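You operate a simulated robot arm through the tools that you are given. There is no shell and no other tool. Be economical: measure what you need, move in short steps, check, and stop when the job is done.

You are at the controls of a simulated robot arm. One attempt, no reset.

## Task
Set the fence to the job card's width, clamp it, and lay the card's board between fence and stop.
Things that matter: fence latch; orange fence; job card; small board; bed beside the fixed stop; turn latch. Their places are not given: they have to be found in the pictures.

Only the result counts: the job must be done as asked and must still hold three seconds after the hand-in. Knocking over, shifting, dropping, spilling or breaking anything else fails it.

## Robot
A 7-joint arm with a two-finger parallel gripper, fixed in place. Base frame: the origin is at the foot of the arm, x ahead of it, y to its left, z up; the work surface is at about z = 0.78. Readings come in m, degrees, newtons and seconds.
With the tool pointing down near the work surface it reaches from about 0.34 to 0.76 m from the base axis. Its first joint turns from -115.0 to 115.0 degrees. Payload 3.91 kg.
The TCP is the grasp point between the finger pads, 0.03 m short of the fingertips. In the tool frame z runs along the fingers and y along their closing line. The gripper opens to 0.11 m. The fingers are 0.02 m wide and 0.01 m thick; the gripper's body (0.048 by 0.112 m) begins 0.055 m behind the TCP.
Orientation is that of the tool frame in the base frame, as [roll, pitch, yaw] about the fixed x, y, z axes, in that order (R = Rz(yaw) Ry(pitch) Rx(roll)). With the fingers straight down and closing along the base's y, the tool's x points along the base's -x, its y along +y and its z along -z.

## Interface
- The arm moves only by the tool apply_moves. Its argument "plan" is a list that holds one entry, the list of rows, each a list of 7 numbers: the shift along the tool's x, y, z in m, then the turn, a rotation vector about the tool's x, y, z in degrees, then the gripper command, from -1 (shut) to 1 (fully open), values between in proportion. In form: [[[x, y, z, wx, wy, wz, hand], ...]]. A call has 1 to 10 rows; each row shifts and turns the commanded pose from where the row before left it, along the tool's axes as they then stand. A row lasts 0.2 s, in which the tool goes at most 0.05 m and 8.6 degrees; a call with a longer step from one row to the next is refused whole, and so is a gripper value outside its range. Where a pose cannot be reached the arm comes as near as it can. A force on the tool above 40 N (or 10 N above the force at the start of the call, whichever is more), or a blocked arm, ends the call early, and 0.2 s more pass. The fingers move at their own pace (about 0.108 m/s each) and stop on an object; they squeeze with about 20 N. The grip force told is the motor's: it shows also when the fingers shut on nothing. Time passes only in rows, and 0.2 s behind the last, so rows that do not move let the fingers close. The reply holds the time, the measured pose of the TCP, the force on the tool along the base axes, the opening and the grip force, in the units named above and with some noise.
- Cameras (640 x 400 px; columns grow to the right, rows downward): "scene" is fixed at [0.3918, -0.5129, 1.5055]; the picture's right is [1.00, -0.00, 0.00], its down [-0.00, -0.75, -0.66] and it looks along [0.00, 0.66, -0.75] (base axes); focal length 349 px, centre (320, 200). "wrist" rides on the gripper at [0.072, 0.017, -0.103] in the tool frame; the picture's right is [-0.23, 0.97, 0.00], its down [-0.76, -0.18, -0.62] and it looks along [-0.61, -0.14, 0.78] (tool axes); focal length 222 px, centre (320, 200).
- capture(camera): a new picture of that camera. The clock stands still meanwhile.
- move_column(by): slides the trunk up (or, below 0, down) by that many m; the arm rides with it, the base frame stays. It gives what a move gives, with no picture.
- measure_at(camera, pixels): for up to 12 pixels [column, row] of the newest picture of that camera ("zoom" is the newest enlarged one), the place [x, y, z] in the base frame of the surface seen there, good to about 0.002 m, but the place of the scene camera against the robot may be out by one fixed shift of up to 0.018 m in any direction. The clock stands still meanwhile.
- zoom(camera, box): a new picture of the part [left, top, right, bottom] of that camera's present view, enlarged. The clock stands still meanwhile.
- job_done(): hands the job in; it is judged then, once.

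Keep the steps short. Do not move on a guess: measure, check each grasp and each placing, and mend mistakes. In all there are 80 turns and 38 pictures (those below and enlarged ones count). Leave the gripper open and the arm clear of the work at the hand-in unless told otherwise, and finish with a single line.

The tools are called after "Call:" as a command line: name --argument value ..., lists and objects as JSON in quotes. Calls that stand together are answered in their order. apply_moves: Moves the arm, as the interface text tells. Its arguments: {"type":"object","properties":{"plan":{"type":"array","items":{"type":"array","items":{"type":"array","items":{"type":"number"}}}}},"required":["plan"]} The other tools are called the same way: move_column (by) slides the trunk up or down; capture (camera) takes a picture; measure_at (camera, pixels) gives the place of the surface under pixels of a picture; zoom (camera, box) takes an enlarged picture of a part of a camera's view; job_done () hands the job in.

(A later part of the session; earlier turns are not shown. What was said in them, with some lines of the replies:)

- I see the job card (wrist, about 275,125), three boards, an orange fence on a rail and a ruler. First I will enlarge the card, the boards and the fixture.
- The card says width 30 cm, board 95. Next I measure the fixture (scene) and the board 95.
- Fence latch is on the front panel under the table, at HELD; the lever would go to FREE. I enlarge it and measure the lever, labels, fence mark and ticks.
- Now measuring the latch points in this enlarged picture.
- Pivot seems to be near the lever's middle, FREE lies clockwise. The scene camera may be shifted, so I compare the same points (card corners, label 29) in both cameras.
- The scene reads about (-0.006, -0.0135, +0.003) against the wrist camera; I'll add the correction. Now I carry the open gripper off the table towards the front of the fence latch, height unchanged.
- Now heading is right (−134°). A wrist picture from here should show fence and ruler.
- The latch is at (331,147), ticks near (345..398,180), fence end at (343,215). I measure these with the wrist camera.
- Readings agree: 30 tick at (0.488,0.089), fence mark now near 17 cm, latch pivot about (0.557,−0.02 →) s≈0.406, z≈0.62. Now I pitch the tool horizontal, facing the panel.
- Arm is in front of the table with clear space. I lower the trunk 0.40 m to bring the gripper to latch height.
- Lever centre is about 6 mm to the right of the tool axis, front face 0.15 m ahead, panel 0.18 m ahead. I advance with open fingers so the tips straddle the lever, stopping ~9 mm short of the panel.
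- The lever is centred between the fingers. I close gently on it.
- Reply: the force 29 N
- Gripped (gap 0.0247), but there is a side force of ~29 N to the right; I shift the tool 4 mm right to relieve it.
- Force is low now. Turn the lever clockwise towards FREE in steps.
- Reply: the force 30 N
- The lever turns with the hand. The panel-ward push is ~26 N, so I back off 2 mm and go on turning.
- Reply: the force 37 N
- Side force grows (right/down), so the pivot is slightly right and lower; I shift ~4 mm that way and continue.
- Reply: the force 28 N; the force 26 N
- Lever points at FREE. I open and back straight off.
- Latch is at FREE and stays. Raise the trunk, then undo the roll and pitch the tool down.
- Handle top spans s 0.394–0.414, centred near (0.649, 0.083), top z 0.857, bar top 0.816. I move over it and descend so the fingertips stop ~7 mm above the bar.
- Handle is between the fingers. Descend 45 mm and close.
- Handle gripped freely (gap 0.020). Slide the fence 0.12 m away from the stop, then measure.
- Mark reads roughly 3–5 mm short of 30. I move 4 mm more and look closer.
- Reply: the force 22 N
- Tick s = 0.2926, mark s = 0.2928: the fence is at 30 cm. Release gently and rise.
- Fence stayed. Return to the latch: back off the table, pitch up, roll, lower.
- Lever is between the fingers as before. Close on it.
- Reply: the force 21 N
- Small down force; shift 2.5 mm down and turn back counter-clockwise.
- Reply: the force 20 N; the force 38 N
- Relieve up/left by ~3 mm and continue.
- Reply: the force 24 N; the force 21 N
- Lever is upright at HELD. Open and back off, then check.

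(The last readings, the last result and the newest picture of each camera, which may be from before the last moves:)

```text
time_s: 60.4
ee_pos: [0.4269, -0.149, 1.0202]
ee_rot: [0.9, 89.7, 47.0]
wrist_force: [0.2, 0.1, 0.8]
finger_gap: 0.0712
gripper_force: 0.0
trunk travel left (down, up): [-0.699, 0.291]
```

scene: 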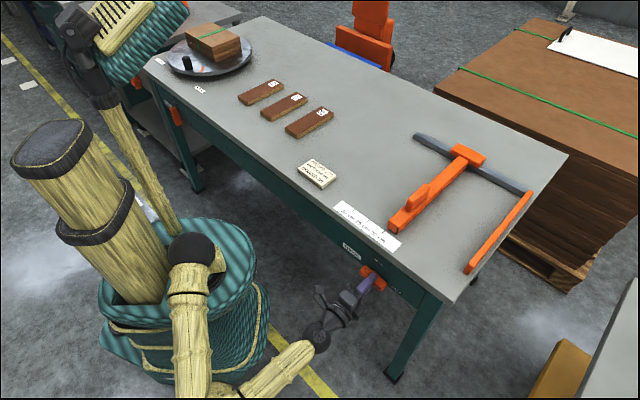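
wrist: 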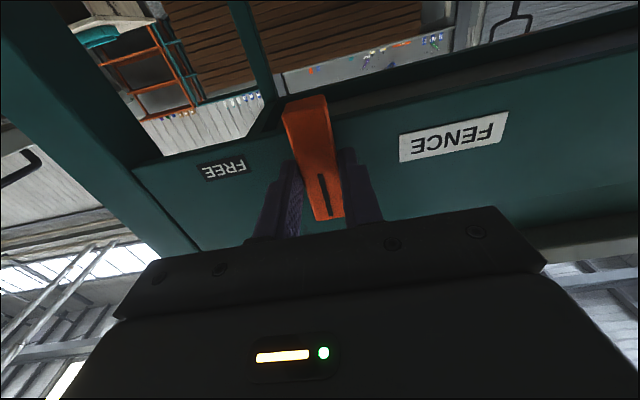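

Clamped at HELD. Now pitch down and travel over the table towards board 95 (corrected centre about (0.184, 0.648), long axis ≈ 45°, 0.168×0.052).

Call:
apply_moves --plan '[[[0, 0, 0, 0, 8.5, 0, 0.3], [0, 0, 0, 0, 8.5, 0, 0.3], [0, 0, 0, 0, 8.5, 0, 0.3], [0, 0, 0, 0, 8.5, 0, 0.3], [0, 0, 0, 0, 8.5, 0, 0.3], [0, 0, 0, 0, 8.5, 0, 0.3], [0, 0, 0, 0, 8.5, 0, 0.3], [0, 0, 0, 0, 8.5, 0, 0.3], [0, 0, 0, 0, 8.5, 0, 0.3], [0, 0, 0, 0, 8.5, 0, 0.3]]]'

Call:
apply_moves --plan '[[[0, 0, 0, 0, 4.7, 0, 0.3], [0, 0, 0, 0, 0, 0, 0.3]]]'

Call:
apply_moves --plan '[[[-0.034, 0.0296, 0, 0, 0, 0, 0.3], [-0.034, 0.0296, 0, 0, 0, 0, 0.3], [-0.034, 0.0296, 0, 0, 0, 0, 0.3], [-0.034, 0.0296, 0, 0, 0, 0, 0.3], [-0.034, 0.0296, 0, 0, 0, 0, 0.3], [-0.034, 0.0296, 0, 0, 0, 0, 0.3], [-0.034, 0.0296, 0, 0, 0, 0, 0.3], [-0.034, 0.0296, 0, 0, 0, 0, 0.3], [-0.034, 0.0296, 0, 0, 0, 0, 0.3], [-0.034, 0.0296, 0, 0, 0, 0, 0.3]]]'

Call:
apply_moves --plan '[[[-0.003, 0.043, 0, 0, 0, 0, 0.3], [-0.003, 0.043, 0, 0, 0, 0, 0.3], [-0.003, 0.043, 0, 0, 0, 0, 0.3], [-0.003, 0.043, 0, 0, 0, 0, 0.3], [-0.003, 0.043, 0, 0, 0, 0, 0.3], [-0.003, 0.043, 0, 0, 0, 0, 0.3], [-0.003, 0.043, 0, 0, 0, 0, 0.3], [-0.003, 0.043, 0, 0, 0, 0, 0.3], [0, 0, 0, 0, 0, 0, 0.3]]]'

Call:
capture --camera "wrist"

```text
time_s: 62.6
ee_pos: [0.4262, -0.1482, 1.0205]
ee_rot: [-179.9, 5.2, -134.1]
wrist_force: [-0.2, -0.2, -0.3]
finger_gap: 0.0716
gripper_force: 0.1
trunk travel left (down, up): [-0.699, 0.291]
```

```text
time_s: 63.2
ee_pos: [0.425, -0.1501, 1.0207]
ee_rot: [-179.9, 0.5, -134.1]
wrist_force: [-0.7, 0.7, 0.5]
finger_gap: 0.0715
gripper_force: 0.0
trunk travel left (down, up): [-0.699, 0.291]
```

```text
time_s: 65.4
ee_pos: [0.4501, 0.3028, 1.0215]
ee_rot: [-180.0, 0.6, -134.2]
wrist_force: [-0.1, 0.4, -0.3]
finger_gap: 0.0714
gripper_force: 0.1
trunk travel left (down, up): [-0.699, 0.291]
```

```text
time_s: 67.4
ee_pos: [0.2215, 0.5572, 1.0243]
ee_rot: [-180.0, 0.5, -134.1]
wrist_force: [0.3, 0.6, 0.0]
finger_gap: 0.0713
gripper_force: 0.1
trunk travel left (down, up): [-0.699, 0.291]
```

```text
9 pictures are left
```

wrist: 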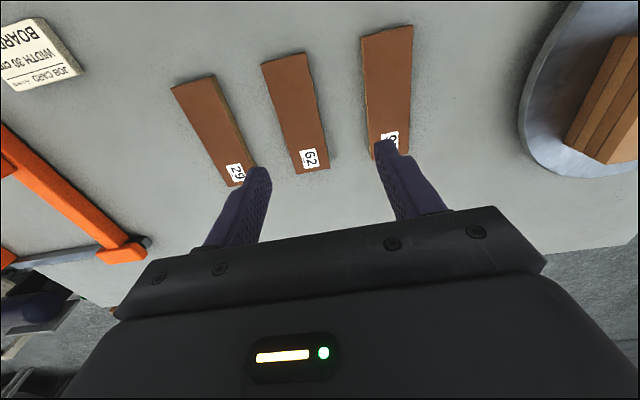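

The rightmost board (≈(388,85)) is 95. I measure its corners and edges.

Call:
measure_at --camera "wrist" --pixels '[[364, 40], [411, 28], [369, 140], [408, 130], [388, 85], [367, 90], [409, 85], [390, 33], [388, 139], [262, 68], [325, 165], [420, 100]]'

```text
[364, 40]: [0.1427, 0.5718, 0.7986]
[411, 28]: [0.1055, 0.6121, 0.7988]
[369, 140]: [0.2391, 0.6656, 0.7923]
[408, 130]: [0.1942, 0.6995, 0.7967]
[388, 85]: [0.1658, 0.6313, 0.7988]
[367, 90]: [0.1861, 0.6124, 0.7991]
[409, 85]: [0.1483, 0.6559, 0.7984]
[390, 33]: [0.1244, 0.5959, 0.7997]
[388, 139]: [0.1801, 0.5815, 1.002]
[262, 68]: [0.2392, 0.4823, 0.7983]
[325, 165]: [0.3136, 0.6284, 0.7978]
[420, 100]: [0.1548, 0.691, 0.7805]
```

Board axis ≈ 44.4°, width 0.055, top 0.7985. I go over the point (0.163, 0.630) (30 mm on the near side of its centre), turn 1.5°, and descend part way.

Call:
apply_moves --plan '[[[-0.0057, 0.0465, 0, 0, 0, 0, 0.45], [-0.0056, 0.0465, 0, 0, 0, 1.5, 0.45], [0, 0, 0.045, 0, 0, 0, 0.45], [0, 0, 0.045, 0, 0, 0, 0.45], [0, 0, 0.04, 0, 0, 0, 0.45], [0, 0, 0, 0, 0, 0, 0.45]]]'

Call:
capture --camera "wrist"

```text
time_s: 68.8
ee_pos: [0.1611, 0.6314, 0.8932]
ee_rot: [180.0, 0.6, -135.6]
wrist_force: [0.0, -0.4, -0.2]
finger_gap: 0.0797
gripper_force: 0.0
trunk travel left (down, up): [-0.699, 0.291]
```

```text
8 pictures are left
```

wrist: 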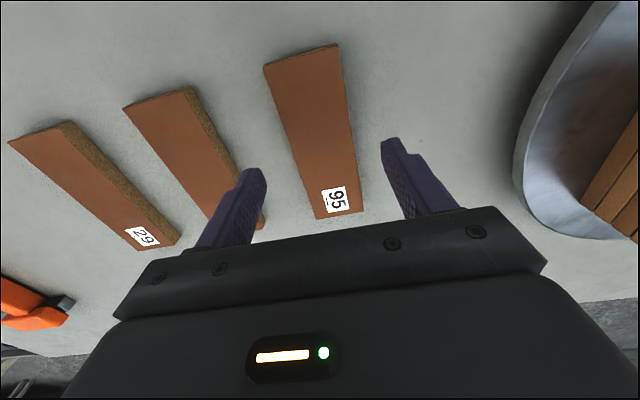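

Label 95 confirmed. Shift 2 mm, descend to z≈0.815, close.

Call:
apply_moves --plan '[[[0, -0.002, 0.03, 0, 0, 0, 0.45], [0, 0, 0.03, 0, 0, 0, 0.45], [0, 0, 0.018, 0, 0, 0, 0.45], [0, 0, 0, 0, 0, 0, 0.45], [0, 0, 0, 0, 0, 0, -0.2], [0, 0, 0, 0, 0, 0, -1], [0, 0, 0, 0, 0, 0, -1]]]'

```text
time_s: 70.4
ee_pos: [0.1631, 0.6309, 0.8157]
ee_rot: [180.0, 0.6, -135.5]
wrist_force: [-0.7, 0.1, 0.4]
finger_gap: 0.0599
gripper_force: 20.3
trunk travel left (down, up): [-0.699, 0.291]
```

Gripped (gap 0.060). Lift straight up.

Call:
apply_moves --plan '[[[0, 0, -0.02, 0, 0, 0, -1], [0, 0, -0.04, 0, 0, 0, -1], [0, 0, -0.045, 0, 0, 0, -1], [0, 0, -0.045, 0, 0, 0, -1], [0, 0, 0, 0, 0, 0, -1]]]'

Call:
capture --camera "scene"

```text
time_s: 71.6
ee_pos: [0.1632, 0.6282, 0.9639]
ee_rot: [180.0, 0.7, -135.7]
wrist_force: [-0.8, 0.1, -1.5]
finger_gap: 0.0597
gripper_force: 20.0
trunk travel left (down, up): [-0.699, 0.291]
```

```text
7 pictures are left
```

scene: 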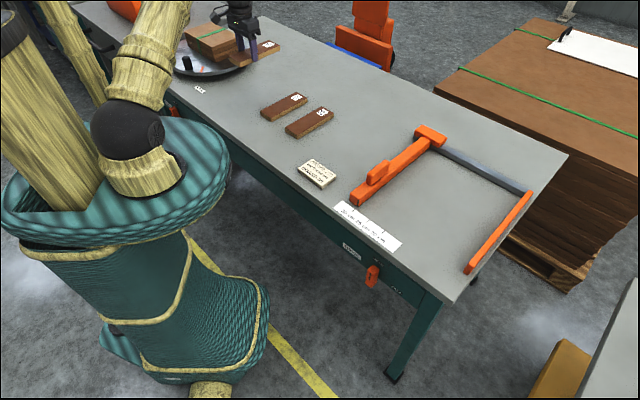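

Board held level. Carry it across at this height (fence handle top 0.857, board underside ~0.93).

Call:
apply_moves --plan '[[[0, 0, -0.01, 0, 0, -1.5, -1], [0.003, -0.04, 0, 0, 0, 0, -1], [0.003, -0.042, 0, 0, 0, 0, -1], [0.003, -0.042, 0, 0, 0, 0, -1], [0.003, -0.042, 0, 0, 0, 0, -1], [0.003, -0.042, 0, 0, 0, 0, -1], [0.003, -0.042, 0, 0, 0, 0, -1], [0.003, -0.042, 0, 0, 0, 0, -1], [0.003, -0.042, 0, 0, 0, 0, -1], [0.003, -0.042, 0, 0, 0, 0, -1]]]'

Call:
apply_moves --plan '[[[0.003, -0.042, 0, 0, 0, 0, -1], [0.003, -0.042, 0, 0, 0, 0, -1], [0.003, -0.042, 0, 0, 0, 0, -1], [0.003, -0.042, 0, 0, 0, 0, -1], [0.003, -0.042, 0, 0, 0, 0, -1], [0.003, -0.042, 0, 0, 0, 0, -1], [0.003, -0.042, 0, 0, 0, 0, -1], [0.003, -0.042, 0, 0, 0, 0, -1], [0, 0, 0, 0, 0, 0, -1]]]'

```text
time_s: 73.8
ee_pos: [0.4142, 0.3492, 0.9779]
ee_rot: [-179.9, 0.5, -134.2]
wrist_force: [0.1, -0.5, -1.8]
finger_gap: 0.0594
gripper_force: 20.8
trunk travel left (down, up): [-0.699, 0.291]
```

```text
time_s: 75.8
ee_pos: [0.6395, 0.0981, 0.9734]
ee_rot: [-179.9, 0.6, -134.1]
wrist_force: [-0.9, -0.4, -1.1]
finger_gap: 0.0598
gripper_force: 20.2
trunk travel left (down, up): [-0.699, 0.291]
```

Call:
apply_moves --plan '[[[0.0025, -0.0346, 0, 0, 0, 0, -1], [0.0025, -0.0346, 0, 0, 0, 0, -1], [0.0025, -0.0346, 0, 0, 0, 0, -1], [0.0025, -0.0346, 0, 0, 0, 0, -1], [0, 0, 0.04, 0, 0, 0, -1], [0, 0, 0, 0, 0, 0, -1]]]'

Call:
capture --camera "wrist"

Call:
zoom --camera "scene" --box '[340, 100, 560, 290]'

```text
time_s: 77.2
ee_pos: [0.7308, -0.0064, 0.9342]
ee_rot: [180.0, 0.6, -134.1]
wrist_force: [0.2, 0.2, -1.6]
finger_gap: 0.0597
gripper_force: 20.4
trunk travel left (down, up): [-0.699, 0.291]
```

```text
6 pictures are left
```

wrist: 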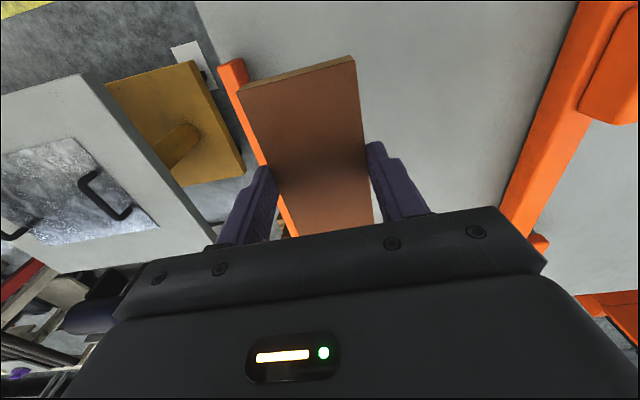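

```text
2.11 times, centred on (450, 195) of scene
```

zoom: 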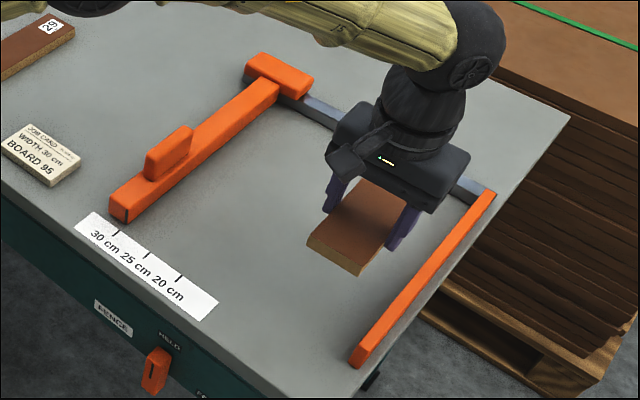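

Board is over the bed next to the stop. I measure the stop edges and board edge from the wrist view before lowering.

Call:
measure_at --camera "wrist" --pixels '[[247, 62], [244, 70], [222, 72], [231, 100], [256, 150], [242, 90], [357, 80], [265, 135], [252, 80], [285, 215], [288, 234], [243, 98]]'

```text
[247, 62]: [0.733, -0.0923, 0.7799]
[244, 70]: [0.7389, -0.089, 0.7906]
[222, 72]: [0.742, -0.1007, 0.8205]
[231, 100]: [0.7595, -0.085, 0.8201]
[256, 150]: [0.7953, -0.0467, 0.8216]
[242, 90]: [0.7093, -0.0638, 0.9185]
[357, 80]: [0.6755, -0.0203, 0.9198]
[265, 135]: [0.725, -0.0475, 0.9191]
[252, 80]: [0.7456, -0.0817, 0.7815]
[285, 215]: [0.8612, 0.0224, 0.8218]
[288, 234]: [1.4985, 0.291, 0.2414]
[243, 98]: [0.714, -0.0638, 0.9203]
```

Stop face at s≈0.591, board edge at s≈0.557, board's near end alongside the stop. Nudge 5 mm nearer the stop and 10 mm inward, then lower to just above touch-down.

Call:
apply_moves --plan '[[[-0.01, -0.005, 0.02, 0, 0, 0, -1], [0, 0, 0.04, 0, 0, 0, -1], [0, 0, 0.035, 0, 0, 0, -1], [0, 0, 0.015, 0, 0, 0, -1], [0, 0, 0.005, 0, 0, 0, -1], [0, 0, 0, 0, 0, 0, -1]]]'

```text
time_s: 78.6
ee_pos: [0.745, -0.0016, 0.819]
ee_rot: [180.0, 0.7, -134.1]
wrist_force: [0.2, 0.3, -1.7]
finger_gap: 0.0597
gripper_force: 19.9
trunk travel left (down, up): [-0.699, 0.291]
```

Call:
apply_moves --plan '[[[0, 0, 0.002, 0, 0, 0, -1], [0, 0, 0.001, 0, 0, 0, -1], [0, 0, 0, 0, 0, 0, -1]]]'

```text
time_s: 79.4
ee_pos: [0.7433, -0.0013, 0.8169]
ee_rot: [179.9, 0.6, -134.1]
wrist_force: [-0.4, -0.7, -0.9]
finger_gap: 0.0598
gripper_force: 20.1
trunk travel left (down, up): [-0.699, 0.291]
```

Board is at the table surface (same height as when picked). Open a little (gap 0.07) and rise.

Call:
apply_moves --plan '[[[0, 0, 0.001, 0, 0, 0, -1], [0, 0, 0, 0, 0, 0, 0.15], [0, 0, 0, 0, 0, 0, 0.26], [0, 0, 0, 0, 0, 0, 0.26], [0, 0, -0.02, 0, 0, 0, 0.26], [0, 0, -0.04, 0, 0, 0, 0.26], [0, 0, -0.045, 0, 0, 0, 0.26], [0, 0, -0.045, 0, 0, 0, 0.26]]]'

Call:
apply_moves --plan '[[[0.045, 0, 0, 0, 0, 0, 1], [0.045, 0, 0, 0, 0, 0, 1], [0.045, 0, 0, 0, 0, 0, 1], [0.045, 0, 0, 0, 0, 0, 1], [0.045, 0, 0, 0, 0, 0, 1], [0.045, 0, 0, 0, 0, 0, 1], [0.045, 0, 0, 0, 0, 0, 1]]]'

Call:
capture --camera "scene"

Call:
zoom --camera "scene" --box '[340, 110, 560, 290]'

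```text
time_s: 81.2
ee_pos: [0.7424, -0.0009, 0.9682]
ee_rot: [-180.0, 0.6, -134.0]
wrist_force: [0.1, 0.1, 0.0]
finger_gap: 0.0694
gripper_force: 0.0
trunk travel left (down, up): [-0.699, 0.291]
```

```text
time_s: 82.8
ee_pos: [0.521, -0.2295, 0.9618]
ee_rot: [180.0, 0.7, -134.1]
wrist_force: [-0.3, -0.1, -0.3]
finger_gap: 0.11
gripper_force: 0.1
trunk travel left (down, up): [-0.699, 0.291]
```

```text
4 pictures are left
```

scene: 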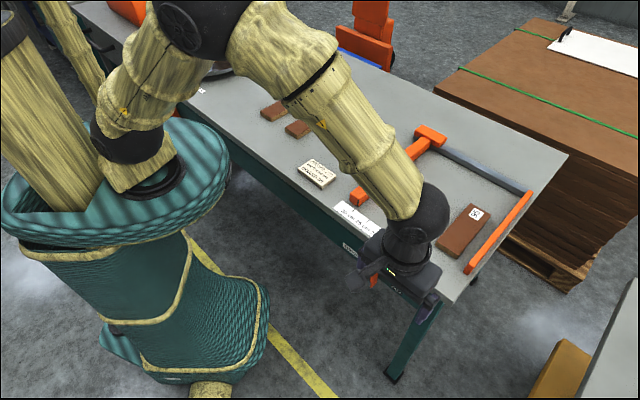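

```text
2.22 times, centred on (450, 200) of scene
```

zoom: 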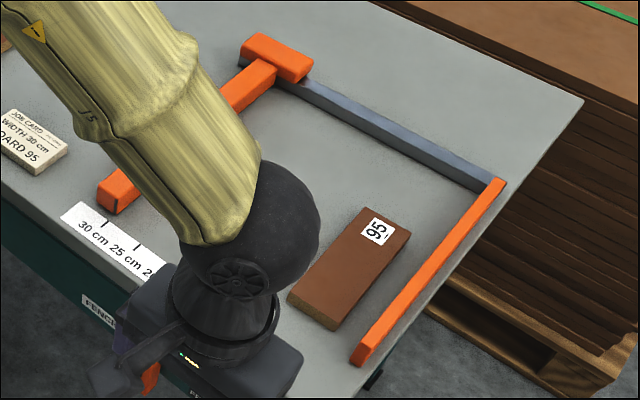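

Board lies flat beside the stop. I raise the trunk to clear the work well and check fence and latch once more.

Call:
move_column --by 0.2

Call:
apply_moves --plan '[[[0.03, 0.03, 0, 0, 0, 0, 1], [0.03, 0.03, 0, 0, 0, 0, 1], [0, 0.045, 0, 0, 0, 0, 1], [0, 0.045, 0, 0, 0, 0, 1], [0, 0.045, 0, 0, 0, 0, 1], [0, 0.045, 0, 0, 0, 0, 1], [0, 0, 0, 0, 0, 0, 1]]]'

Call:
zoom --camera "scene" --box '[330, 110, 560, 300]'

```text
time_s: 85.0
ee_pos: [0.5224, -0.2288, 1.1635]
ee_rot: [180.0, 0.6, -134.0]
wrist_force: [-0.6, 0.3, 0.7]
finger_gap: 0.11
gripper_force: 0.0
trunk travel left (down, up): [-0.899, 0.091]
```

```text
time_s: 86.6
ee_pos: [0.3161, -0.1081, 1.1634]
ee_rot: [179.9, 0.6, -134.1]
wrist_force: [-0.5, 0.2, -0.1]
finger_gap: 0.11
gripper_force: 0.1
out of reach, approached as far as the arm can: row 6
trunk travel left (down, up): [-0.899, 0.091]
```

```text
2.11 times, centred on (445, 205) of scene
```

zoom: 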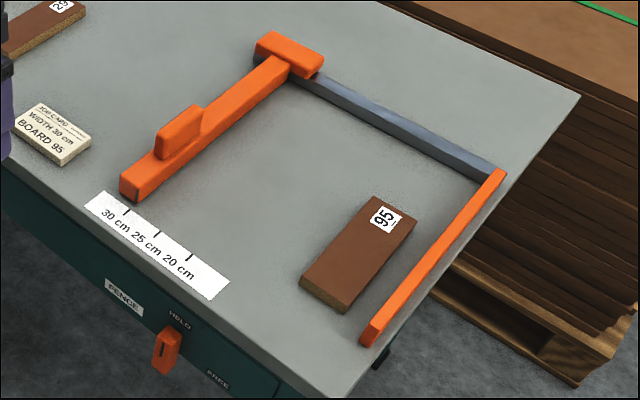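

The fence mark is at 30 cm, the latch is at HELD, board 95 lies between fence and stop, and the gripper is open and clear. I am handing in.

Call:
job_done

```text
The job is handed in.
```

The fence is set to 30 cm and clamped at HELD, board 95 lies flat between fence and stop, and the job is handed in.
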